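You operate a simulated robot arm through the tools that you are given. There is no shell and no other tool. Be economical: measure what you need, move in short steps, check, and stop when the job is done.

Carry out the task below with a simulated two-armed robot. There is one attempt and no reset: what you move stays moved.

TASK
Set the relief knob to 1.5 bar and pump until the vent puffs.
Fine: shut the bleed first; afterwards bleed the block to zero and leave the bleed open.

Only the result counts: the job must be done as asked and must still hold three seconds after the hand-in. Knocking over, shifting, dropping, spilling or breaking anything else fails it.

THE ROBOT
Two 7-joint arms with two-finger grippers on one trunk that stands fixed in place. Base frame: the origin is at the foot of the trunk, x ahead of it, y to its left, z up; the work surface is at about z = 0.7. Units: m, degrees, N and s.
The left shoulder is at [0.051, 0.174, 1.177], the right one opposite. With the tool pointing down near the work surface each hand reaches from about 0.1 to 0.82 m from the base axis, measured 20 degrees to its own side. Payload 2.94 kg a hand.
The TCP of each hand is the grasp point between the finger pads, 0.03 m short of the fingertips. In the tool frame z runs along the fingers and y along their closing line. Largest opening 0.138 m; the body of the gripper starts 0.109 m behind the TCP.
Orientation is that of the tool frame in the base frame, as a unit quaternion [x, y, z, w]. With the fingers straight down and closing along the base's y, the tool's x points along the base's -x, its y along +y and its z along -z.

THE INTERFACE
- The arms move only by the tool step_arm. It takes "left_rows", "right_rows" or both (then of equal length, played together; a hand with none holds still); each is a list that holds one entry, the list of rows, each a list of 7 numbers: the shift along the tool's x, y, z in cm, then the turn, a rotation vector about the tool's x, y, z in degrees, then the gripper command, from -1 (shut) to 1 (fully open), values between in proportion. In form: [[[x, y, z, wx, wy, wz, jaw], ...]]. A call has 1 to 8 rows; each row shifts and turns the commanded pose from where the row before left it, along the tool's axes as they then stand. Each row takes 0.2 s and may step no farther than 0.05 m and 8.6 degrees from the row before; otherwise, or with a gripper value out of range, the whole call is refused. Where a pose cannot be reached the arm comes as near as it can. A force on the tool above 40 N (or 10 N above the force at the start of the call, whichever is more), or a blocked arm, ends the call early, and 0.2 s more pass. Each finger halts on what it meets, pressing with about 34 N; the grip force reading is that of the motor and also rises with nothing between the fingers. The clock runs only during rows and for 0.2 s after the last one: add rows that do not move to give the fingers time. The reply holds the time, the measured pose of the TCP, the force on the tool along the base axes, the opening and the grip force, in the units named above and with some noise, with the torque about the TCP (base axes, N m) and any sound that the robot's microphone picked up, and new pictures: "views" is both (left out), scene, wrist or none (wrist: the cameras of the hands that moved).
- Cameras (640 x 400 px; columns grow to the right, rows downward): "scene" is now at [0.1139, -0.0279, 1.6455]; the picture's right is [-0.38, -0.93, -0.00], its down [-0.76, 0.31, -0.57] and it looks along [0.53, -0.21, -0.82] (base axes); focal length 372 px, centre (320, 200). "left" rides on the left gripper at [0.071, -0.019, -0.146] in its tool frame; the picture's right is [0.26, 0.97, 0.00], its down [-0.85, 0.23, -0.48] and it looks along [-0.46, 0.12, 0.88] (tool axes); focal length 280 px, centre (320, 200). "right" rides on the right gripper at [0.071, 0.019, -0.146] in its tool frame; the picture's right is [-0.26, 0.96, 0.00], its down [-0.85, -0.23, -0.48] and it looks along [-0.46, -0.12, 0.88] (tool axes); focal length 280 px, centre (320, 200). There is no depth. A picture from a camera that has moved, and an enlarged one, comes with that camera's place and axes in the base frame and with its lens.
- raise_lower(by): slides the trunk up (or, below 0, down) by that many m; the arms and the scene camera ride with it, the base frame stays. It gives what a move gives, with no picture.
- aim_head(pan, tilt): turns the head with the scene camera to pan (to the left, within 120 degrees either way) and tilt (down, from -29 to 69), counted from straight ahead of the robot. It gives what a move gives, and a new picture of the scene camera.
- inspect(camera, box): a new picture of the part [left, top, right, bottom] of that camera's present view, enlarged. No time passes.
- close_job(): hands the job in; it is judged then, once.

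Go step by step. Nothing tells you positions but the pictures and the camera data: compare them with the known pose of the tool, close in by small moves and look again before you grip or let go. The budget is 120 turns and 200 pictures, counting those below and the enlarged ones. Unless the task says otherwise, let go and move clear before handing in, and close with one line.

The tools are called after "Call:" as a command line: name --argument value ..., lists and objects as JSON in quotes. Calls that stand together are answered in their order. step_arm: Moves the arms, as the interface text tells. Its arguments: {"type":"object","properties":{"left_rows":{"type":"array"},"right_rows":{"type":"array"},"views":{"type":"string","enum":["both","scene","wrist","none"]}},"required":[]} The other tools are called the same way: raise_lower (by) slides the trunk up or down; aim_head (pan, tilt) turns the head that bears the scene camera; inspect (camera, box) takes an enlarged picture of a part of a camera's view; close_job () hands the job in.

At the start:

```text
t: 0.0
left_tool_pos: [0.5749, -0.0428, 1.0641]
left_ee_rot: [-0.001, 1.0, 0.001, 0.0]
left_ft_force: [-0.7, 0.0, -0.9]
left_ft_torque: [0.01, 0.0, 0.0]
left_gripper_width: 0.138
left_finger_force: 0.1
right_tool_pos: [0.4227, -0.4533, 1.1249]
right_ee_rot: [-0.001, 1.0, 0.0, 0.0]
right_ft_force: [-0.3, 0.2, 0.0]
right_ft_torque: [0.01, 0.01, 0.03]
right_gripper_width: 0.1379
right_finger_force: 0.0
trunk travel left (down, up): [-0.35, 0.384]
head pan, tilt: [-22.2, 55.4]
```

scene: 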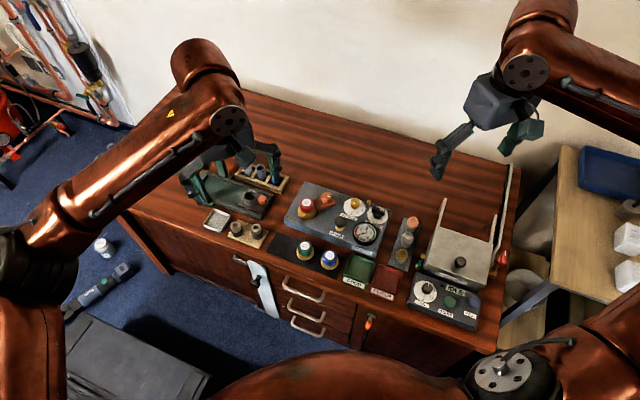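
right: 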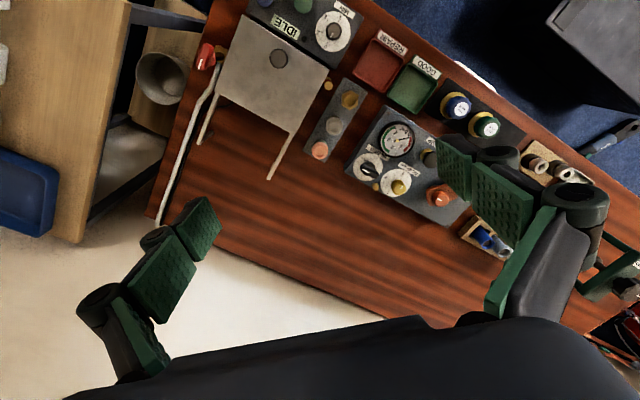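
left: 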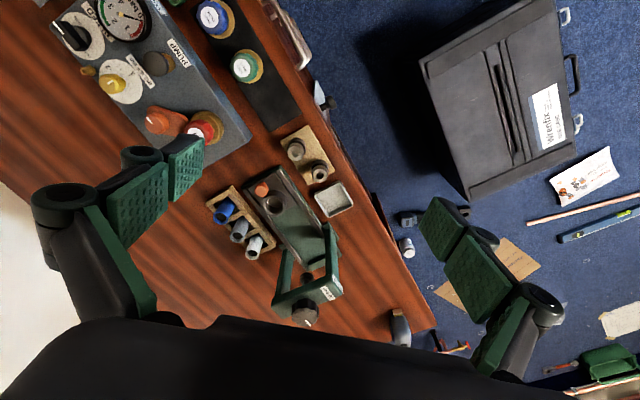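

I see a bench with a test block (gauge, knobs, a pump button) in the middle. I'll enlarge the views to read it.

Call:
inspect --camera "scene" --box '[270, 170, 430, 270]'

Call:
inspect --camera "left" --box '[30, 0, 270, 150]'

Call:
inspect --camera "right" --box '[330, 80, 530, 205]'

```text
4.00 times, centred on (350, 220) of scene
camera zoom: at [0.1139, -0.0279, 1.6455], right [-0.38, -0.93, 0.0], down [-0.76, 0.31, -0.57], along [0.53, -0.21, -0.82], focal length 1487 px, centre (200, 120)
```

zoom: 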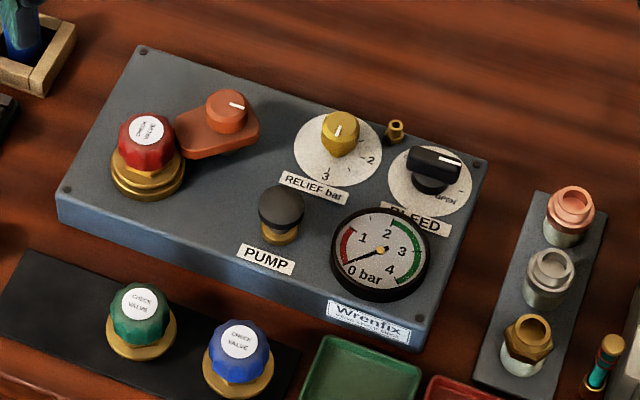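

```text
2.67 times, centred on (150, 75) of left
camera zoom: at [0.5039, -0.0617, 1.2097], right [-0.26, 0.96, 0.0], down [0.85, 0.23, 0.48], along [0.46, 0.13, -0.88], focal length 748 px, centre (773, 533)
```

zoom: 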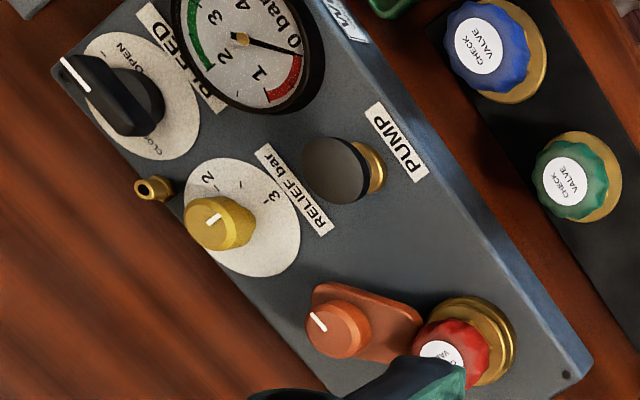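

```text
3.20 times, centred on (430, 142) of right
camera zoom: at [0.3517, -0.4339, 1.2702], right [0.26, 0.97, 0.0], down [0.85, -0.23, 0.48], along [0.46, -0.12, -0.88], focal length 897 px, centre (-32, 384)
```

zoom: 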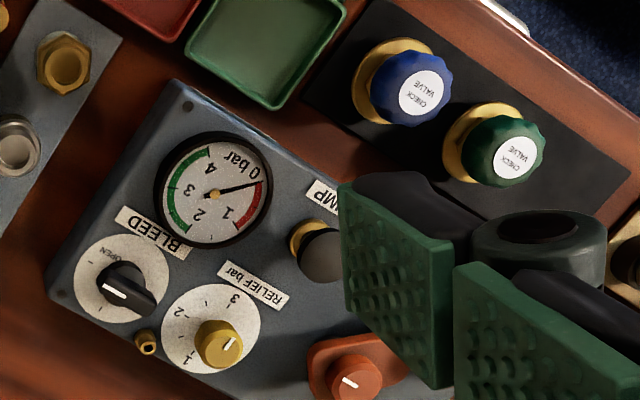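

The block carries BLEED (now open), RELIEF, PUMP and a 0–4 bar gauge. It sits near x 0.63, y -0.34. I'll bring the right hand over it for a closer look.

Call:
step_arm --right_rows '[[[-3.3, 1.8, 2.3, 0, 0, 0, 1], [-3.3, 1.8, 2.3, 0, 0, 0, 0.5], [-3.3, 1.8, 2.3, 0, 0, 0, 0], [-3.3, 1.8, 2.3, 0, 0, 0, -0.3], [-3.3, 1.8, 2.3, 0, 0, 0, -0.3], [-3.3, 1.8, 2.3, 0, 0, 0, -0.3]]]'

```text
t: 1.4
left_tool_pos: [0.5763, -0.0424, 1.0626]
left_ee_rot: [-0.001, 1.0, 0.001, -0.001]
left_ft_force: [-0.1, -0.1, -0.4]
left_ft_torque: [0.02, 0.03, -0.01]
left_gripper_width: 0.1377
left_finger_force: 0.0
right_tool_pos: [0.6218, -0.3454, 0.9853]
right_ee_rot: [-0.001, 1.0, 0.0, -0.001]
right_ft_force: [0.1, -0.5, 0.1]
right_ft_torque: [-0.01, 0.06, 0.02]
right_gripper_width: 0.0484
right_finger_force: 0.0
trunk travel left (down, up): [-0.35, 0.384]
head pan, tilt: [-22.2, 55.4]
camera scene: at [0.1158, -0.0274, 1.6453], right [-0.38, -0.93, 0.0], down [-0.76, 0.31, -0.57], along [0.53, -0.21, -0.82], focal length 372 px, centre (320, 200)
camera right: at [0.5517, -0.3256, 1.1315], right [0.26, 0.97, 0.0], down [0.85, -0.23, 0.47], along [0.46, -0.12, -0.88], focal length 280 px, centre (320, 200)
```

scene: 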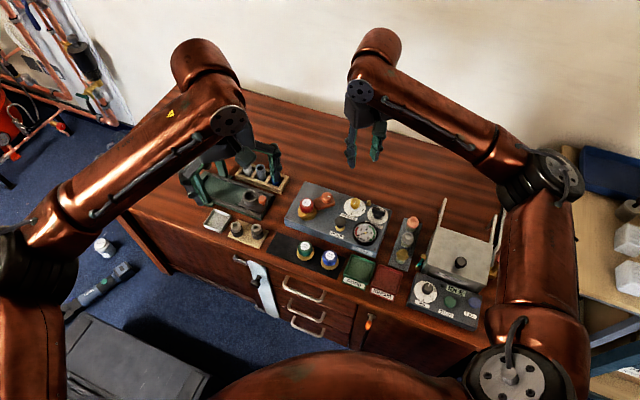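
right: 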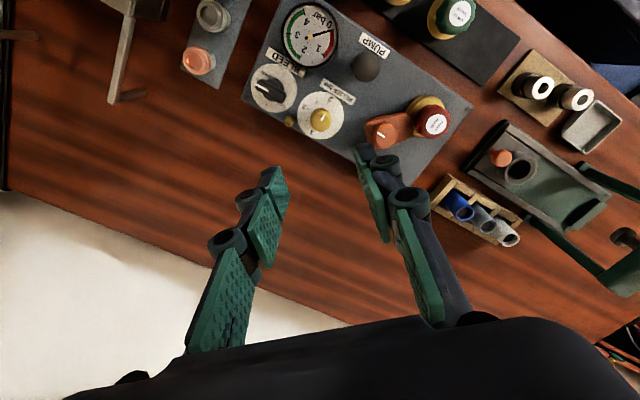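

The relief knob comes out at about (0.627, -0.344), right below the hand. I'll zoom in to read the dials.

Call:
inspect --camera "right" --box '[240, 60, 400, 160]'

Call:
inspect --camera "scene" --box '[325, 185, 405, 235]'

```text
4.00 times, centred on (320, 110) of right
camera zoom: at [0.5517, -0.3256, 1.1315], right [0.26, 0.97, 0.0], down [0.85, -0.23, 0.47], along [0.46, -0.12, -0.88], focal length 1122 px, centre (320, 560)
```

zoom: 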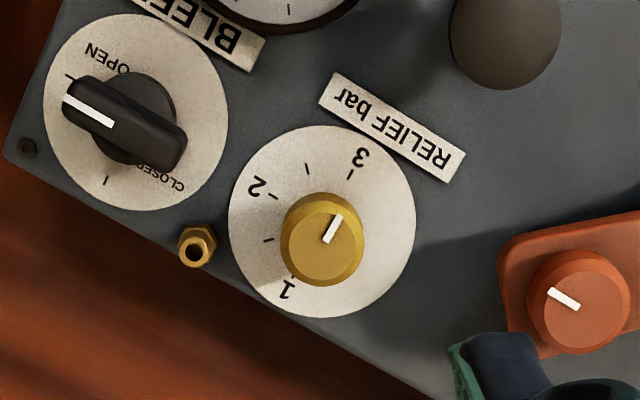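

```text
8.00 times, centred on (365, 210) of scene
camera zoom: at [0.1158, -0.0274, 1.6453], right [-0.38, -0.93, 0.0], down [-0.76, 0.31, -0.57], along [0.53, -0.21, -0.82], focal length 2974 px, centre (-40, 120)
```

zoom: 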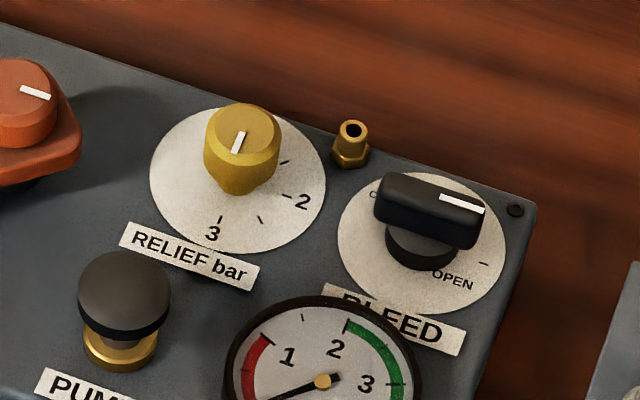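

The block sits at 45° to the base with its top at z≈0.745 and the knob tops at about 0.785. The bleed lever is at (0.577, -0.390), and it closes with a 90° counter-clockwise turn. The relief is near 3 and must turn about 130° counter-clockwise. I'll put the hand over the bleed, turned 45°.

Call:
step_arm --right_rows '[[[1.5, -1.5, 4.2, 0, 0, 0, -0.3], [1.5, -1.5, 4.2, 0, 0, 0, -0.3], [1.4, -1.5, 3.6, 0, 0, 0, -0.3], [0, 0, 0, 0, 0, -8.5, -0.3], [0, 0, 0, 0, 0, -8.5, -0.3], [0, 0, 0, 0, 0, -8.5, -0.3], [0, 0, 0, 0, 0, -8.5, -0.3], [0, 0, 0, 0, 0, -8.5, -0.3]]]'

```text
t: 3.2
left_tool_pos: [0.5747, -0.0421, 1.0637]
left_ee_rot: [-0.001, 1.0, 0.002, -0.001]
left_ft_force: [-0.8, -0.2, 1.2]
left_ft_torque: [0.01, 0.03, 0.0]
left_gripper_width: 0.1381
left_finger_force: 0.2
right_tool_pos: [0.5761, -0.3892, 0.866]
right_ee_rot: [-0.364, 0.931, 0.0, -0.001]
right_ft_force: [-0.2, 0.2, 0.1]
right_ft_torque: [0.0, 0.01, 0.02]
right_gripper_width: 0.0483
right_finger_force: 0.1
trunk travel left (down, up): [-0.35, 0.384]
head pan, tilt: [-22.2, 55.4]
camera scene: at [0.1142, -0.0279, 1.6455], right [-0.38, -0.93, 0.0], down [-0.76, 0.31, -0.57], along [0.53, -0.21, -0.82], focal length 372 px, centre (320, 200)
camera right: at [0.5112, -0.4238, 1.0119], right [-0.46, 0.89, 0.0], down [0.78, 0.41, 0.48], along [0.42, 0.22, -0.88], focal length 280 px, centre (320, 200)
```

scene: 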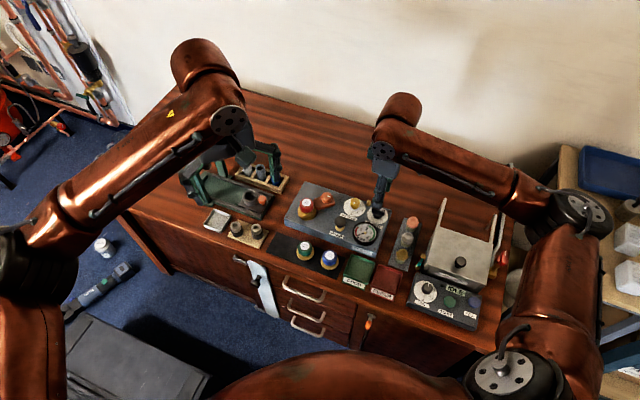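
right: 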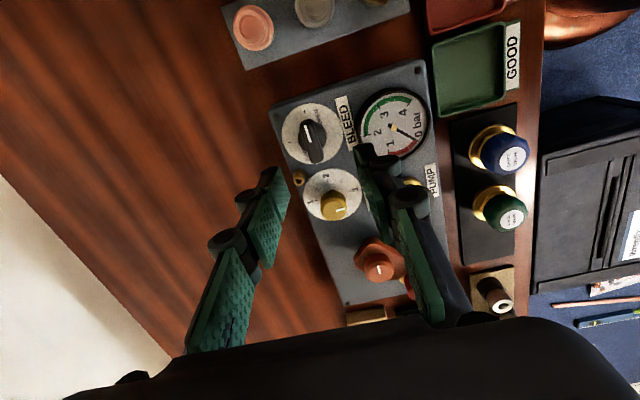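

The fingers now close along the right direction. I'll zoom in on the lever to refine its position.

Call:
inspect --camera "right" --box '[260, 90, 420, 190]'

Call:
inspect --camera "scene" --box '[335, 170, 415, 220]'

```text
4.00 times, centred on (340, 140) of right
camera zoom: at [0.5112, -0.4238, 1.0119], right [-0.46, 0.89, 0.0], down [0.78, 0.41, 0.48], along [0.42, 0.22, -0.88], focal length 1122 px, centre (240, 440)
```

zoom: 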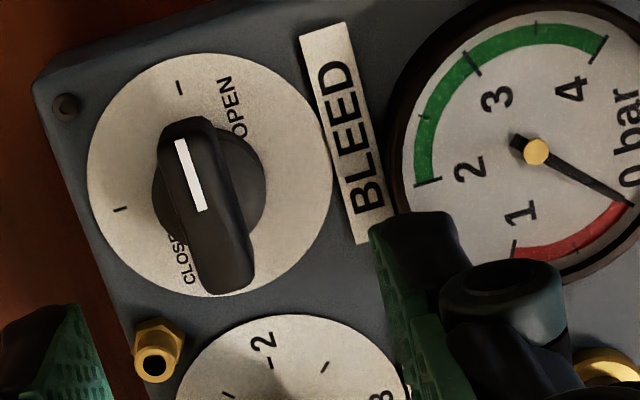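

```text
8.00 times, centred on (375, 195) of scene
camera zoom: at [0.1142, -0.0279, 1.6455], right [-0.38, -0.93, 0.0], down [-0.76, 0.31, -0.57], along [0.53, -0.21, -0.82], focal length 2974 px, centre (-120, 240)
```

zoom: 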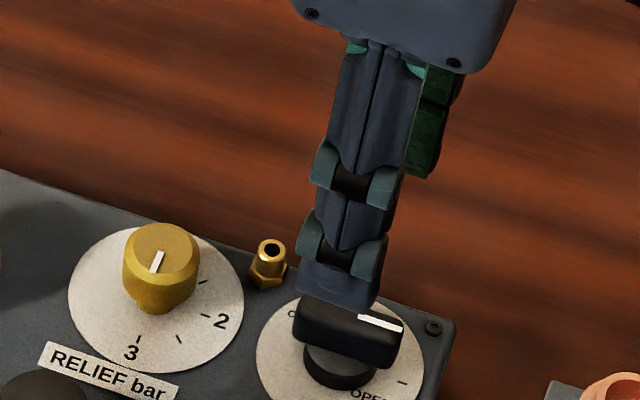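

The lever is at about (0.575, -0.394) with its axis at 43°, which suits the grip direction. I'll lower onto it with the fingers still open.

Call:
step_arm --right_rows '[[[0.4, -0.3, 2.5, 0, 0, 0, -0.3], [0, 0, 2.5, 0, 0, 0, -0.3], [0, 0, 1.5, 0, 0, 0, -0.3], [0, 0, 1.2, 0, 0, 0, -0.3]]]'

Call:
inspect --camera "scene" --box '[335, 170, 415, 220]'

```text
t: 4.2
left_tool_pos: [0.5754, -0.043, 1.0625]
left_ee_rot: [-0.001, 1.0, 0.0, 0.0]
left_ft_force: [-0.1, -0.6, 0.9]
left_ft_torque: [0.01, 0.03, 0.0]
left_gripper_width: 0.1381
left_finger_force: 0.1
right_tool_pos: [0.5737, -0.3951, 0.7896]
right_ee_rot: [-0.363, 0.932, 0.0, -0.001]
right_ft_force: [-0.7, -0.2, 0.0]
right_ft_torque: [0.0, -0.01, -0.01]
right_gripper_width: 0.0483
right_finger_force: 0.1
trunk travel left (down, up): [-0.35, 0.384]
head pan, tilt: [-22.2, 55.4]
camera scene: at [0.1143, -0.0279, 1.6455], right [-0.38, -0.93, 0.0], down [-0.76, 0.31, -0.57], along [0.53, -0.21, -0.82], focal length 372 px, centre (320, 200)
camera right: at [0.5098, -0.4288, 0.9346], right [-0.46, 0.89, 0.0], down [0.78, 0.41, 0.47], along [0.42, 0.22, -0.88], focal length 280 px, centre (320, 200)
```

scene: 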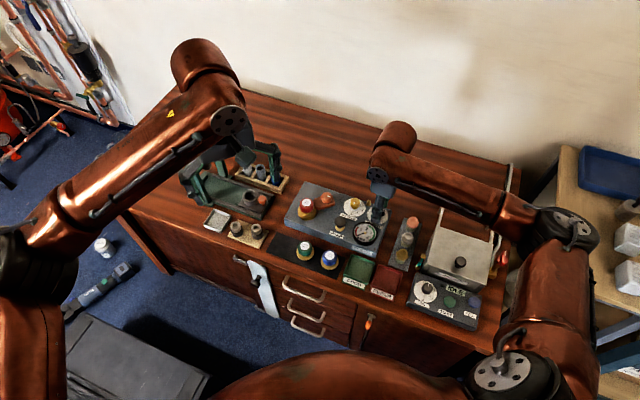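
right: 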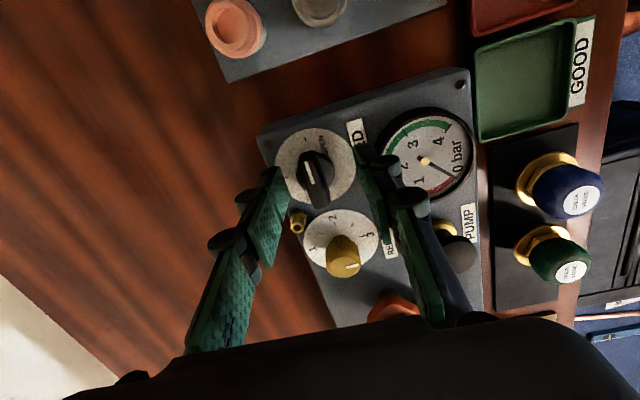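

```text
8.00 times, centred on (375, 195) of scene
camera zoom: at [0.1143, -0.0279, 1.6455], right [-0.38, -0.93, 0.0], down [-0.76, 0.31, -0.57], along [0.53, -0.21, -0.82], focal length 2974 px, centre (-120, 240)
```

zoom: 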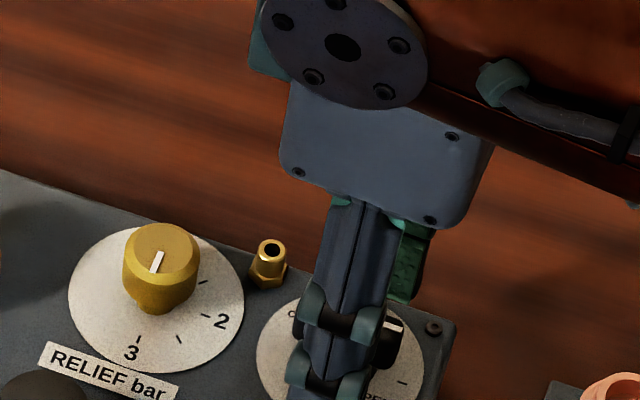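

The lever stands between the pads. I'll centre by 3 mm and close.

Call:
step_arm --right_rows '[[[0.3, -0.1, 0, 0, 0, 0, -0.3], [0, 0, 0, 0, 0, 0, -0.7], [0, 0, 0, 0, 0, 0, -1], [0, 0, 0, 0, 0, 0, -1], [0, 0, 0, 0, 0, 0, -1]]]' --views "wrist"

```text
t: 5.4
left_tool_pos: [0.5768, -0.0443, 1.0625]
left_ee_rot: [0.0, 1.0, 0.001, -0.001]
left_ft_force: [0.5, -0.3, -0.1]
left_ft_torque: [-0.01, -0.01, -0.01]
left_gripper_width: 0.1379
left_finger_force: 0.1
right_tool_pos: [0.5753, -0.4001, 0.7885]
right_ee_rot: [-0.362, 0.932, 0.0, 0.001]
right_ft_force: [16.6, -14.2, -2.2]
right_ft_torque: [-0.34, -0.41, 0.84]
right_gripper_width: 0.0134
right_finger_force: 39.5
trunk travel left (down, up): [-0.35, 0.384]
head pan, tilt: [-22.2, 55.4]
camera right: at [0.5102, -0.434, 0.9349], right [-0.46, 0.89, 0.0], down [0.78, 0.4, 0.48], along [0.42, 0.22, -0.88], focal length 280 px, centre (320, 200)
```

right: 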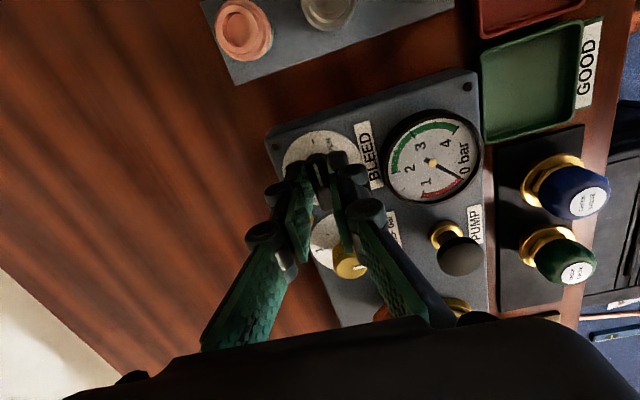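

The lever is gripped at 13 mm width with some side load. I'll shift 3 mm to relieve the load, then begin the closing turn.

Call:
step_arm --right_rows '[[[0, -0.35, 0, 0, 0, 0, -1], [0, 0, 0, 0, 0, 0, -1]]]' --views "none"

Call:
step_arm --right_rows '[[[0, 0, 0, 0, 0, -6, -1], [0, 0, 0, 0, 0, -6, -1], [0, 0, 0, 0, 0, -6, -1]]]' --views "wrist"

```text
t: 6.0
left_tool_pos: [0.575, -0.0432, 1.0625]
left_ee_rot: [0.0, 1.0, 0.0, -0.001]
left_ft_force: [-0.1, 0.1, -0.2]
left_ft_torque: [0.02, 0.02, 0.02]
left_gripper_width: 0.138
left_finger_force: 0.0
right_tool_pos: [0.5749, -0.4007, 0.7896]
right_ee_rot: [-0.363, 0.932, 0.001, 0.0]
right_ft_force: [6.3, -9.1, 4.7]
right_ft_torque: [-0.08, -0.32, 0.95]
right_gripper_width: 0.0131
right_finger_force: 39.6
trunk travel left (down, up): [-0.35, 0.384]
head pan, tilt: [-22.2, 55.4]
```

```text
t: 6.8
left_tool_pos: [0.5771, -0.043, 1.0632]
left_ee_rot: [0.0, 1.0, 0.0, -0.001]
left_ft_force: [0.3, 0.4, -0.5]
left_ft_torque: [-0.01, 0.02, 0.0]
left_gripper_width: 0.138
left_finger_force: 0.1
right_tool_pos: [0.5769, -0.4025, 0.7891]
right_ee_rot: [-0.505, 0.863, 0.0, 0.0]
right_ft_force: [11.3, -13.6, 4.2]
right_ft_torque: [-0.56, -0.17, -0.14]
right_gripper_width: 0.0126
right_finger_force: 39.2
trunk travel left (down, up): [-0.35, 0.384]
head pan, tilt: [-22.2, 55.4]
camera right: at [0.5254, -0.454, 0.9349], right [-0.71, 0.7, 0.0], down [0.62, 0.63, 0.48], along [0.33, 0.34, -0.88], focal length 280 px, centre (320, 200)
```

right: 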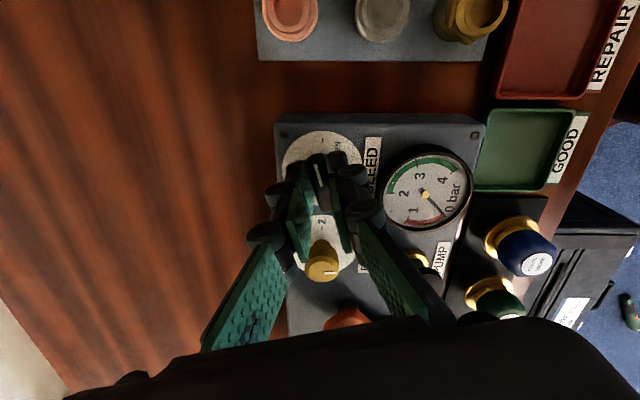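

It's turning with the wrist. I'll follow the side force slightly and keep turning.

Call:
step_arm --right_rows '[[[0.15, -0.3, 0, 0, 0, -6, -1], [0, 0, 0, 0, 0, -6, -1], [0, 0, 0, 0, 0, -6, -1], [0, 0, 0, 0, 0, -6, -1]]]' --views "wrist"

```text
t: 7.8
left_tool_pos: [0.577, -0.0435, 1.0623]
left_ee_rot: [-0.001, 1.0, 0.001, -0.001]
left_ft_force: [-0.5, 0.0, 0.1]
left_ft_torque: [0.0, 0.0, -0.03]
left_gripper_width: 0.1382
left_finger_force: 0.0
right_tool_pos: [0.5797, -0.4029, 0.789]
right_ee_rot: [-0.674, 0.739, -0.002, 0.001]
right_ft_force: [15.2, -7.1, 2.9]
right_ft_torque: [-0.91, -0.28, -0.09]
right_gripper_width: 0.0126
right_finger_force: 40.0
trunk travel left (down, up): [-0.35, 0.384]
head pan, tilt: [-22.2, 55.4]
camera right: at [0.554, -0.4716, 0.9348], right [-0.94, 0.35, 0.0], down [0.31, 0.82, 0.48], along [0.17, 0.45, -0.88], focal length 280 px, centre (320, 200)
```

right: 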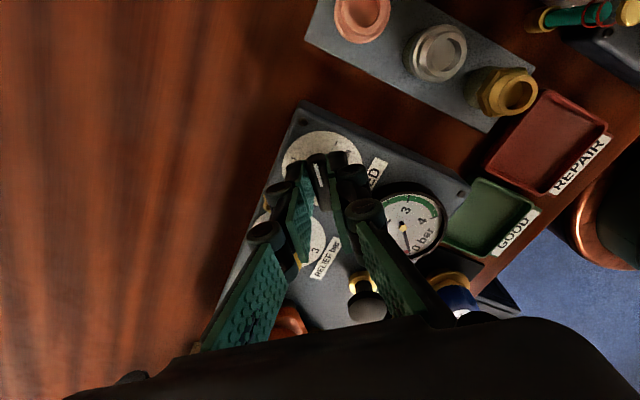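

The TCP is orbiting an axis at about (0.580, -0.395), with a 7.5 mm offset. I'll turn the remaining 50° along that arc.

Call:
step_arm --right_rows '[[[0.05, -0.25, 0, 0, 0, -6.2, -1], [0, -0.08, 0, 0, 0, -6.2, -1], [0, -0.08, 0, 0, 0, -6.2, -1], [0, -0.08, 0, 0, 0, -6.2, -1], [0, -0.08, 0, 0, 0, -6.2, -1], [0, -0.08, 0, 0, 0, -6.2, -1], [0, -0.08, 0, 0, 0, -6.2, -1], [0, -0.08, 0, 0, 0, -6.2, -1]]]'

```text
t: 9.6
left_tool_pos: [0.576, -0.0423, 1.0632]
left_ee_rot: [0.0, 1.0, 0.0, -0.001]
left_ft_force: [-0.9, 0.3, -0.4]
left_ft_torque: [-0.02, -0.03, 0.0]
left_gripper_width: 0.138
left_finger_force: 0.1
right_tool_pos: [0.5839, -0.4006, 0.7882]
right_ee_rot: [0.921, -0.389, 0.0, 0.0]
right_ft_force: [5.0, 4.1, 3.7]
right_ft_torque: [0.37, 0.14, -0.06]
right_gripper_width: 0.0126
right_finger_force: 39.1
trunk travel left (down, up): [-0.35, 0.384]
head pan, tilt: [-22.2, 55.4]
camera scene: at [0.1142, -0.0273, 1.6455], right [-0.38, -0.93, 0.0], down [-0.76, 0.31, -0.57], along [0.53, -0.21, -0.82], focal length 372 px, centre (320, 200)
camera right: at [0.6216, -0.465, 0.9348], right [-0.87, -0.49, 0.0], down [-0.43, 0.77, 0.48], along [-0.23, 0.42, -0.88], focal length 280 px, centre (320, 200)
```

scene: 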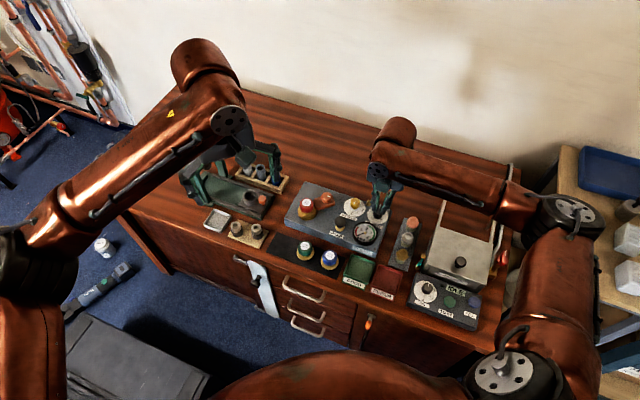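
right: 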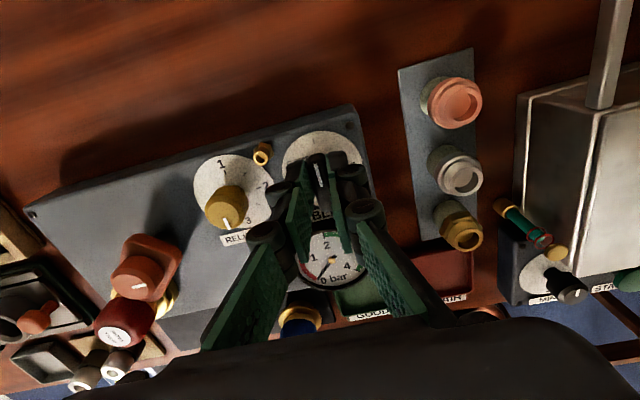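

That's about 90° turned, with no load now. I'll release, lift and check.

Call:
step_arm --right_rows '[[[0, 0, 0, 0, 0, 0, -0.4], [0, 0, 0, 0, 0, 0, -0.4], [0, 0, -2, 0, 0, 0, -0.4], [0, 0, -4, 0, 0, 0, -0.4], [0, 0, -4, 0, 0, 0, -0.4], [0, 0, -4, 0, 0, 0, -0.4]]]' --views "wrist"

Call:
inspect --camera "right" --box '[210, 90, 370, 190]'

```text
t: 11.0
left_tool_pos: [0.5741, -0.0424, 1.0636]
left_ee_rot: [0.0, 1.0, 0.0, 0.0]
left_ft_force: [-0.7, 0.0, 0.1]
left_ft_torque: [0.0, -0.01, -0.03]
left_gripper_width: 0.1382
left_finger_force: 0.0
right_tool_pos: [0.5851, -0.4002, 0.9284]
right_ee_rot: [0.921, -0.39, -0.001, 0.001]
right_ft_force: [0.2, -0.1, 0.0]
right_ft_torque: [-0.02, 0.01, -0.04]
right_gripper_width: 0.0414
right_finger_force: 0.0
trunk travel left (down, up): [-0.35, 0.384]
head pan, tilt: [-22.2, 55.4]
camera right: at [0.621, -0.4645, 1.0746], right [-0.87, -0.48, 0.0], down [-0.43, 0.77, 0.48], along [-0.23, 0.42, -0.88], focal length 280 px, centre (320, 200)
```

right: 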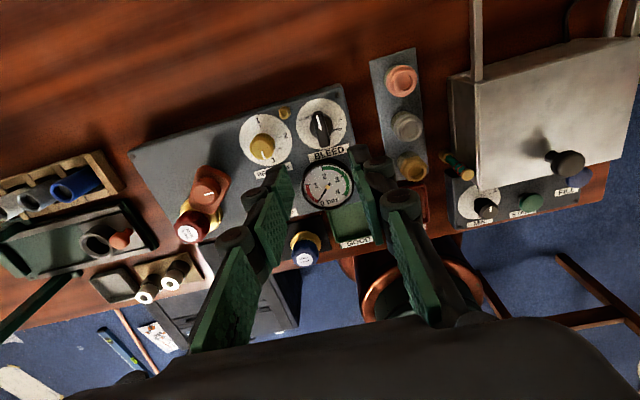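

```text
4.00 times, centred on (290, 140) of right
camera zoom: at [0.621, -0.4645, 1.0746], right [-0.87, -0.48, 0.0], down [-0.43, 0.77, 0.48], along [-0.23, 0.42, -0.88], focal length 1122 px, centre (440, 440)
```

zoom: 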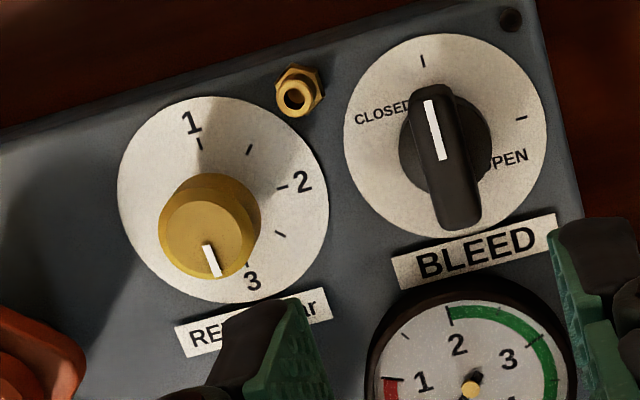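

The bleed pointer is about 4° short of the CLOSED mark. I'll re-grip and nudge it to the end.

Call:
step_arm --right_rows '[[[0, 0, 4, 0, 0, 0, -0.4], [0, 0, 4, 0, 0, 0, -0.4], [0, 0, 4, 0, 0, 0, -0.4], [0, 0, 1.9, 0, 0, 0, -0.4], [0, 0, 0, 0, 0, 0, -0.7], [0, 0, 0, 0, 0, 0, -1], [0, 0, 0, 0, 0, 0, -1]]]' --views "none"

Call:
step_arm --right_rows '[[[0, -0.06, 0, 0, 0, -4, -1], [0, -0.04, 0, 0, 0, -3, -1], [0, 0, 0, 0, 0, 0, -1]]]' --views "none"

```text
t: 12.6
left_tool_pos: [0.5755, -0.0437, 1.0629]
left_ee_rot: [-0.001, 1.0, -0.001, -0.001]
left_ft_force: [-0.1, 0.5, -0.1]
left_ft_torque: [0.01, 0.03, 0.0]
left_gripper_width: 0.1383
left_finger_force: 0.0
right_tool_pos: [0.5866, -0.4007, 0.7902]
right_ee_rot: [0.921, -0.389, -0.001, 0.0]
right_ft_force: [2.8, 3.2, -2.8]
right_ft_torque: [0.06, -0.22, -0.01]
right_gripper_width: 0.0128
right_finger_force: 33.3
trunk travel left (down, up): [-0.35, 0.384]
head pan, tilt: [-22.2, 55.4]
```

```text
t: 13.4
left_tool_pos: [0.5763, -0.0433, 1.0634]
left_ee_rot: [0.0, 1.0, 0.001, -0.001]
left_ft_force: [-0.4, 0.0, -0.6]
left_ft_torque: [-0.01, -0.02, 0.01]
left_gripper_width: 0.1378
left_finger_force: 0.1
right_tool_pos: [0.5857, -0.4017, 0.7918]
right_ee_rot: [0.943, -0.333, 0.0, 0.0]
right_ft_force: [5.8, 2.2, -1.8]
right_ft_torque: [0.03, -0.1, -1.05]
right_gripper_width: 0.0148
right_finger_force: 40.8
trunk travel left (down, up): [-0.35, 0.384]
head pan, tilt: [-22.2, 55.4]
```

The torque rose to 1 N·m, so the stop is reached. I'll release and lift to check.

Call:
step_arm --right_rows '[[[0, 0, 0, 0, 0, 0, -0.4], [0, 0, 0, 0, 0, 0, -0.4], [0, 0, -2, 0, 0, 0, -0.4], [0, 0, -4, 0, 0, 0, -0.4], [0, 0, -4, 0, 0, 0, -0.4]]]' --views "none"

Call:
inspect --camera "right" --box '[210, 90, 370, 190]'

```text
t: 14.6
left_tool_pos: [0.5735, -0.0429, 1.0633]
left_ee_rot: [-0.001, 1.0, 0.0, 0.0]
left_ft_force: [0.0, -0.2, 0.2]
left_ft_torque: [-0.01, 0.01, -0.01]
left_gripper_width: 0.138
left_finger_force: 0.0
right_tool_pos: [0.5848, -0.4012, 0.89]
right_ee_rot: [0.943, -0.332, -0.001, 0.0]
right_ft_force: [0.6, 1.1, 0.1]
right_ft_torque: [-0.01, -0.01, -0.01]
right_gripper_width: 0.0414
right_finger_force: 0.0
trunk travel left (down, up): [-0.35, 0.384]
head pan, tilt: [-22.2, 55.4]
```

```text
4.00 times, centred on (290, 140) of right
camera zoom: at [0.6294, -0.4602, 1.0358], right [-0.81, -0.59, 0.0], down [-0.52, 0.71, 0.48], along [-0.28, 0.38, -0.88], focal length 1122 px, centre (440, 440)
```

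zoom: 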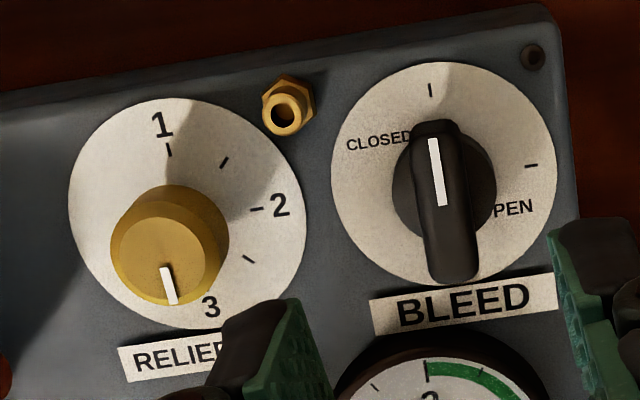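

The bleed is fully on CLOSED. The relief pointer is at about 135° (3 bar) and 1.5 is at about -90°, so it needs +135°. I'll unwind the wrist and move over the relief knob at about (0.628, -0.346).

Call:
step_arm --right_rows '[[[0, 0, -1, 0, 0, 8.5, -0.4], [0, 0, 0, 0, 0, 8.5, -0.4], [0, 0, 0, 0, 0, 8.5, -0.4], [0, 0, 0, 0, 0, 8.5, -0.4], [0, 0, 0, 0, 0, 8.5, -0.4], [0, 0, 0, 0, 0, 8.5, -0.4], [0, 0, 0, 0, 0, 8.5, -0.4], [0, 0, 0, 0, 0, 8.5, -0.4]]]' --views "none"

Call:
step_arm --right_rows '[[[0, 0, 0, 0, 0, 8.5, -0.4], [0, 0, 0, 0, 0, 8.5, -0.4], [0, 0, 0, 0, 0, 8.5, -0.4], [0, 0, 0, 0, 0, 8.5, -0.4], [0, 0, 0, 0, 0, 8.5, -0.4], [0, 0, 0, 0, 0, 8.5, -0.4], [0, 0, 0, 0, 0, 8.5, -0.4], [0, 0, 0, 0, 0, 8.5, -0.4]]]' --views "none"

```text
t: 16.4
left_tool_pos: [0.5741, -0.0436, 1.0632]
left_ee_rot: [-0.001, 1.0, 0.0, 0.0]
left_ft_force: [-0.7, 0.2, 0.4]
left_ft_torque: [-0.02, -0.02, 0.01]
left_gripper_width: 0.1379
left_finger_force: 0.0
right_tool_pos: [0.5859, -0.4019, 0.9005]
right_ee_rot: [-0.595, 0.804, 0.001, -0.001]
right_ft_force: [0.2, 0.0, 0.5]
right_ft_torque: [-0.02, 0.01, 0.0]
right_gripper_width: 0.0416
right_finger_force: 0.1
trunk travel left (down, up): [-0.35, 0.384]
head pan, tilt: [-22.2, 55.4]
```

```text
t: 18.2
left_tool_pos: [0.5762, -0.0426, 1.0639]
left_ee_rot: [0.0, 1.0, 0.001, -0.001]
left_ft_force: [-0.6, 0.6, -0.7]
left_ft_torque: [0.0, 0.03, 0.0]
left_gripper_width: 0.1378
left_finger_force: 0.1
right_tool_pos: [0.5864, -0.4019, 0.8996]
right_ee_rot: [-0.044, 0.999, 0.0, 0.0]
right_ft_force: [-0.1, 0.3, 0.7]
right_ft_torque: [-0.03, 0.01, -0.01]
right_gripper_width: 0.0413
right_finger_force: 0.0
trunk travel left (down, up): [-0.35, 0.384]
head pan, tilt: [-22.2, 55.4]
```

Call:
step_arm --right_rows '[[[-2.3, 2.6, 0, 0, 0, 0, -0.4], [-2.3, 2.6, 1.5, 0, 0, 0, -0.4], [0, 0, 2.5, 0, 0, 0, -0.4]]]' --views "wrist"

Call:
inspect --camera "right" --box '[240, 110, 400, 210]'

Call:
inspect --camera "scene" --box '[325, 175, 405, 225]'

```text
t: 19.0
left_tool_pos: [0.5752, -0.044, 1.0632]
left_ee_rot: [-0.001, 1.0, 0.001, -0.001]
left_ft_force: [0.8, 0.1, -0.2]
left_ft_torque: [0.03, -0.02, 0.01]
left_gripper_width: 0.1381
left_finger_force: 0.0
right_tool_pos: [0.6269, -0.3461, 0.8595]
right_ee_rot: [-0.044, 0.999, 0.0, -0.001]
right_ft_force: [0.2, -0.3, 0.7]
right_ft_torque: [0.01, -0.02, 0.0]
right_gripper_width: 0.0414
right_finger_force: 0.1
trunk travel left (down, up): [-0.35, 0.384]
head pan, tilt: [-22.2, 55.4]
camera right: at [0.5558, -0.333, 1.005], right [0.17, 0.98, 0.0], down [0.87, -0.15, 0.47], along [0.47, -0.08, -0.88], focal length 280 px, centre (320, 200)
```

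right: 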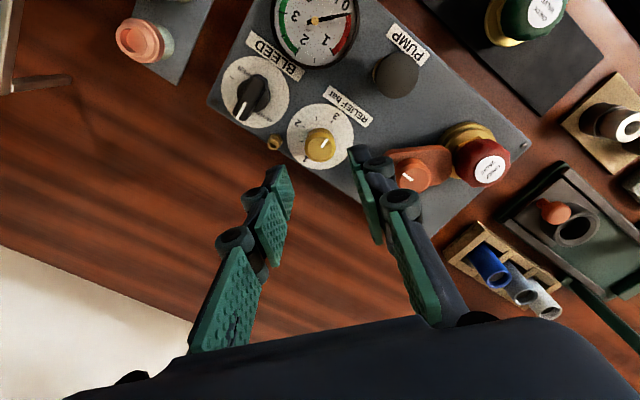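

```text
4.00 times, centred on (320, 160) of right
camera zoom: at [0.5558, -0.333, 1.005], right [0.17, 0.98, 0.0], down [0.87, -0.15, 0.47], along [0.47, -0.08, -0.88], focal length 1122 px, centre (320, 360)
```

zoom: 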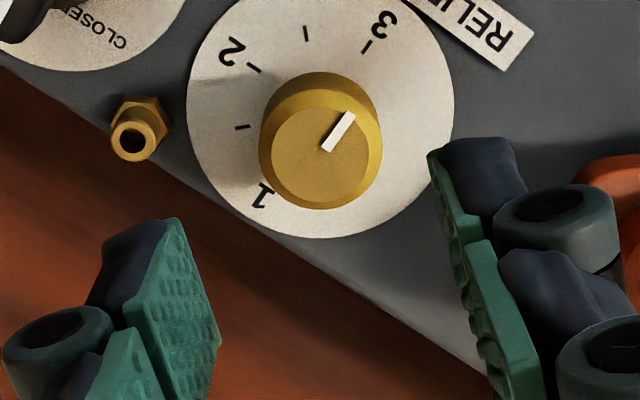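

```text
8.00 times, centred on (365, 200) of scene
camera zoom: at [0.1143, -0.0289, 1.6455], right [-0.38, -0.93, 0.0], down [-0.76, 0.31, -0.57], along [0.53, -0.21, -0.82], focal length 2974 px, centre (-40, 200)
```

zoom: 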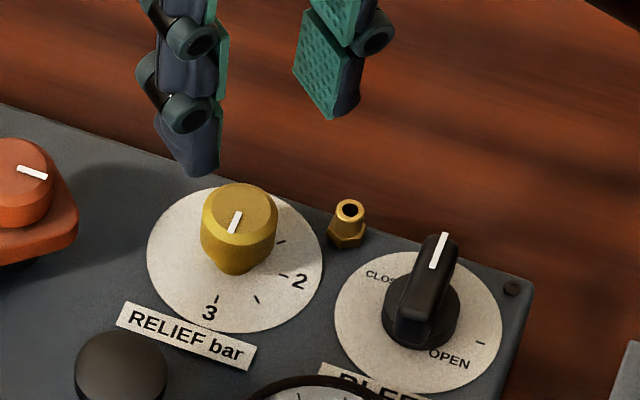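

The hand is centred within 2 mm. I'll narrow the fingers a little to clear the brass vent and lower onto the relief knob.

Call:
step_arm --right_rows '[[[0, 0.15, 2.0, 0, 0, 0, -0.46], [0, 0, 2, 0, 0, 0, -0.46], [0, 0, 1.5, 0, 0, 0, -0.46], [0, 0, 0.9, 0, 0, 0, -0.46]]]' --views "wrist"

Call:
inspect --camera "scene" --box '[325, 175, 405, 225]'

```text
t: 20.0
left_tool_pos: [0.5745, -0.0429, 1.0632]
left_ee_rot: [0.0, 1.0, 0.002, -0.001]
left_ft_force: [-0.1, -0.9, 0.4]
left_ft_torque: [-0.01, 0.03, 0.0]
left_gripper_width: 0.138
left_finger_force: 0.1
right_tool_pos: [0.6252, -0.3435, 0.7955]
right_ee_rot: [-0.045, 0.999, 0.0, 0.0]
right_ft_force: [0.3, 0.8, 0.1]
right_ft_torque: [-0.02, 0.01, 0.02]
right_gripper_width: 0.0373
right_finger_force: 0.0
trunk travel left (down, up): [-0.35, 0.384]
head pan, tilt: [-22.2, 55.4]
camera right: at [0.5551, -0.3309, 0.9416], right [0.17, 0.98, 0.0], down [0.87, -0.15, 0.48], along [0.47, -0.08, -0.88], focal length 280 px, centre (320, 200)
```

right: 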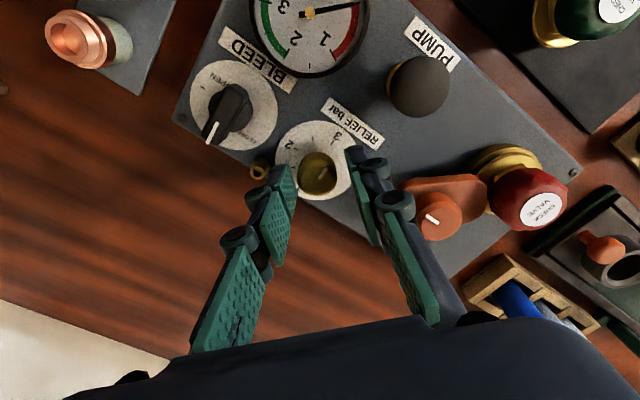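

```text
8.00 times, centred on (365, 200) of scene
camera zoom: at [0.1142, -0.028, 1.6455], right [-0.38, -0.93, 0.0], down [-0.76, 0.31, -0.57], along [0.53, -0.21, -0.82], focal length 2974 px, centre (-40, 200)
```

zoom: 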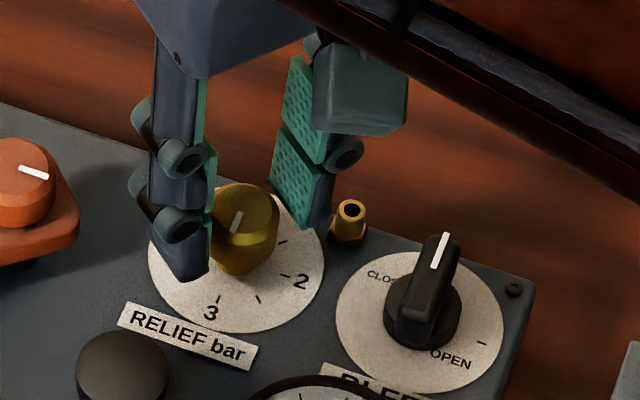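

The knob sits squarely between the pads. Closing.

Call:
step_arm --right_rows '[[[0, 0, 0, 0, 0, 0, -0.8], [0, 0, 0, 0, 0, 0, -1], [0, 0, 0, 0, 0, 0, -1]]]' --views "none"

Call:
step_arm --right_rows '[[[0, 0, 0, 0, 0, -6, -1], [0, 0, 0, 0, 0, -6, -1], [0, 0, 0, 0, 0, -6, -1]]]' --views "wrist"

Call:
inspect --camera "scene" --box '[325, 175, 405, 225]'

```text
t: 20.8
left_tool_pos: [0.5747, -0.0443, 1.0626]
left_ee_rot: [0.0, 1.0, 0.001, -0.001]
left_ft_force: [0.2, -0.3, -1.3]
left_ft_torque: [-0.01, 0.01, 0.01]
left_gripper_width: 0.138
left_finger_force: 0.1
right_tool_pos: [0.627, -0.3473, 0.7964]
right_ee_rot: [-0.043, 0.999, 0.0, 0.0]
right_ft_force: [3.0, -12.2, -1.1]
right_ft_torque: [-0.49, -0.24, 0.0]
right_gripper_width: 0.0264
right_finger_force: 42.4
trunk travel left (down, up): [-0.35, 0.384]
head pan, tilt: [-22.2, 55.4]
```

```text
t: 21.6
left_tool_pos: [0.5749, -0.045, 1.0629]
left_ee_rot: [0.0, 1.0, 0.002, 0.0]
left_ft_force: [0.4, -0.3, -0.6]
left_ft_torque: [0.02, 0.02, 0.01]
left_gripper_width: 0.138
left_finger_force: 0.1
right_tool_pos: [0.6268, -0.3484, 0.796]
right_ee_rot: [-0.2, 0.98, -0.001, -0.001]
right_ft_force: [5.5, -23.1, 2.1]
right_ft_torque: [-0.63, 0.19, -0.06]
right_gripper_width: 0.0261
right_finger_force: 45.3
trunk travel left (down, up): [-0.35, 0.384]
head pan, tilt: [-22.2, 55.4]
camera right: at [0.555, -0.357, 0.9416], right [-0.14, 0.99, 0.0], down [0.87, 0.12, 0.48], along [0.47, 0.06, -0.88], focal length 280 px, centre (320, 200)
```

right: 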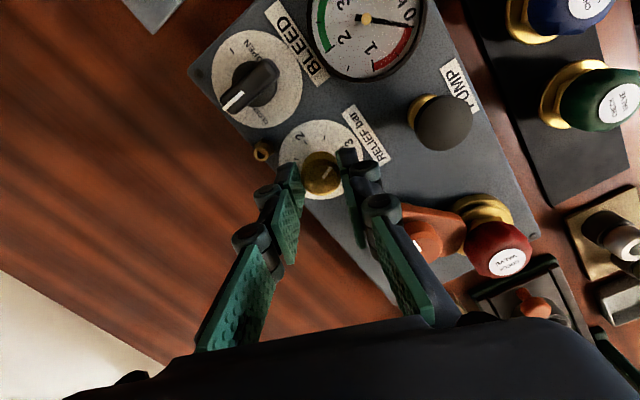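

```text
8.00 times, centred on (365, 200) of scene
camera zoom: at [0.1146, -0.031, 1.6455], right [-0.38, -0.93, 0.0], down [-0.76, 0.31, -0.57], along [0.53, -0.21, -0.82], focal length 2974 px, centre (-40, 200)
```

zoom: 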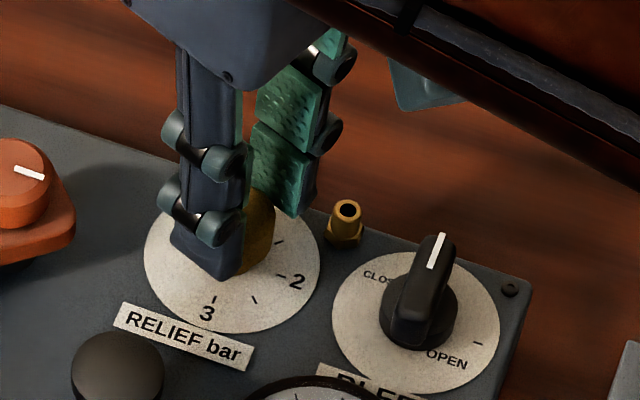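

The side load is about 23 N in -y, so I'll shift 4 mm to follow it and continue turning.

Call:
step_arm --right_rows '[[[0.07, -0.4, 0, 0, 0, 0, -1], [0, 0, 0, 0, 0, -7, -1], [0, 0, 0, 0, 0, -7, -1], [0, 0, 0, 0, 0, -7, -1], [0, 0, 0, 0, 0, -7, -1]]]' --views "wrist"

Call:
inspect --camera "right" --box '[260, 110, 420, 210]'

```text
t: 22.8
left_tool_pos: [0.5746, -0.0439, 1.0621]
left_ee_rot: [-0.001, 1.0, 0.001, -0.001]
left_ft_force: [0.2, 0.3, 0.7]
left_ft_torque: [0.01, 0.01, 0.0]
left_gripper_width: 0.1378
left_finger_force: 0.0
right_tool_pos: [0.629, -0.3484, 0.7955]
right_ee_rot: [-0.432, 0.902, 0.0, -0.001]
right_ft_force: [0.1, -11.0, -0.6]
right_ft_torque: [-0.48, 0.17, -0.02]
right_gripper_width: 0.0261
right_finger_force: 44.3
trunk travel left (down, up): [-0.35, 0.384]
head pan, tilt: [-22.2, 55.4]
camera right: at [0.5693, -0.3918, 0.9416], right [-0.59, 0.81, 0.0], down [0.71, 0.52, 0.48], along [0.38, 0.28, -0.88], focal length 280 px, centre (320, 200)
```

right: 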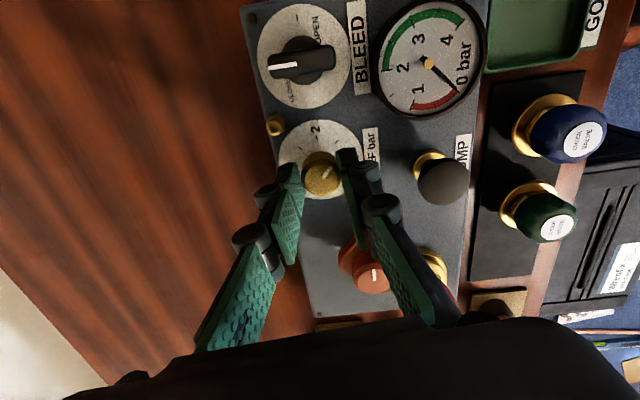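

```text
4.00 times, centred on (340, 160) of right
camera zoom: at [0.5693, -0.3918, 0.9416], right [-0.59, 0.81, 0.0], down [0.71, 0.52, 0.48], along [0.38, 0.28, -0.88], focal length 1122 px, centre (240, 360)
```

zoom: 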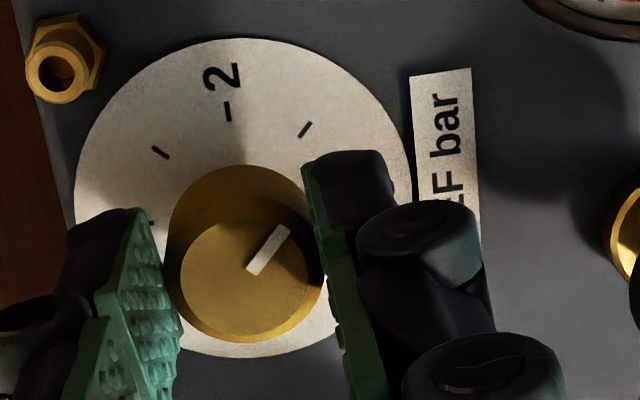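

The knob turns with the hand, and the pointer is now at about 178° (2.5 bar). I'll continue another 56°.

Call:
step_arm --right_rows '[[[0.1, -0.1, 0, 0, 0, -7, -1], [0, 0, 0, 0, 0, -7, -1], [0, 0, 0, 0, 0, -7, -1], [0, 0, 0, 0, 0, -7, -1], [0, 0, 0, 0, 0, -7, -1], [0, 0, 0, 0, 0, -7, -1], [0, 0, 0, 0, 0, -7, -1], [0, 0, 0, 0, 0, -7, -1]]]' --views "none"

Call:
inspect --camera "right" --box '[260, 110, 420, 210]'

```text
t: 24.6
left_tool_pos: [0.5774, -0.0432, 1.063]
left_ee_rot: [0.0, 1.0, 0.001, -0.001]
left_ft_force: [-0.4, 0.5, 0.4]
left_ft_torque: [0.02, -0.04, -0.01]
left_gripper_width: 0.1378
left_finger_force: 0.1
right_tool_pos: [0.6288, -0.3487, 0.7957]
right_ee_rot: [0.806, -0.592, -0.001, -0.002]
right_ft_force: [16.1, -1.9, -2.9]
right_ft_torque: [0.81, -0.23, -0.06]
right_gripper_width: 0.0264
right_finger_force: 45.2
trunk travel left (down, up): [-0.35, 0.384]
head pan, tilt: [-22.2, 55.4]
```

```text
4.00 times, centred on (340, 160) of right
camera zoom: at [0.6335, -0.4224, 0.9414], right [-1.0, -0.04, 0.0], down [-0.03, 0.88, 0.48], along [-0.02, 0.48, -0.88], focal length 1122 px, centre (240, 360)
```

zoom: 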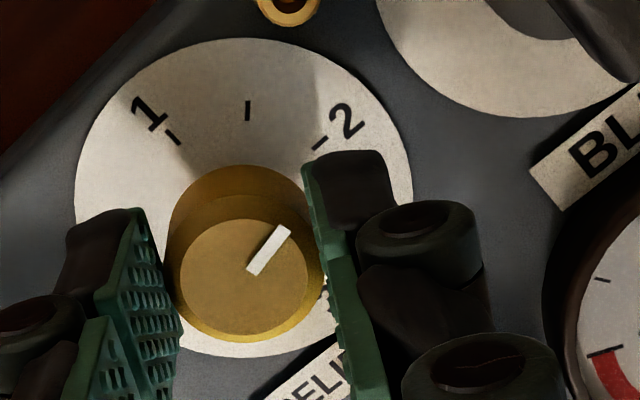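

The pointer is at about 234° and the 1.5 tick at 270°. I'll turn 35° more, relieving the +x load.

Call:
step_arm --right_rows '[[[0.1, -0.25, 0, 0, 0, -7, -1], [0, 0, 0, 0, 0, -7, -1], [0, 0, 0, 0, 0, -7, -1], [0, 0, 0, 0, 0, -7, -1], [0, 0, 0, 0, 0, -7, -1], [0, 0, 0, 0, 0, 0, -1]]]' --views "none"

Call:
inspect --camera "right" --box '[260, 110, 420, 210]'

```text
t: 26.0
left_tool_pos: [0.5771, -0.0427, 1.0628]
left_ee_rot: [-0.001, 1.0, -0.001, 0.0]
left_ft_force: [0.0, -0.1, -0.8]
left_ft_torque: [-0.03, -0.03, -0.01]
left_gripper_width: 0.138
left_finger_force: 0.0
right_tool_pos: [0.631, -0.3482, 0.7948]
right_ee_rot: [0.947, -0.323, -0.001, -0.001]
right_ft_force: [11.8, 8.2, -1.6]
right_ft_torque: [0.65, 0.0, -0.03]
right_gripper_width: 0.0261
right_finger_force: 45.0
trunk travel left (down, up): [-0.35, 0.384]
head pan, tilt: [-22.2, 55.4]
```

```text
4.00 times, centred on (340, 160) of right
camera zoom: at [0.6767, -0.4066, 0.9415], right [-0.8, -0.6, 0.0], down [-0.53, 0.7, 0.48], along [-0.29, 0.38, -0.88], focal length 1122 px, centre (240, 360)
```

zoom: 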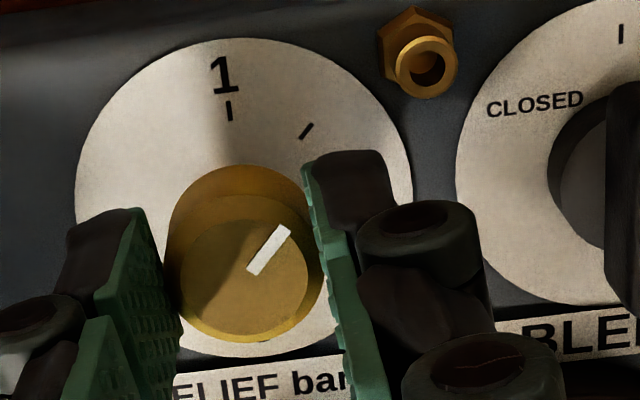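

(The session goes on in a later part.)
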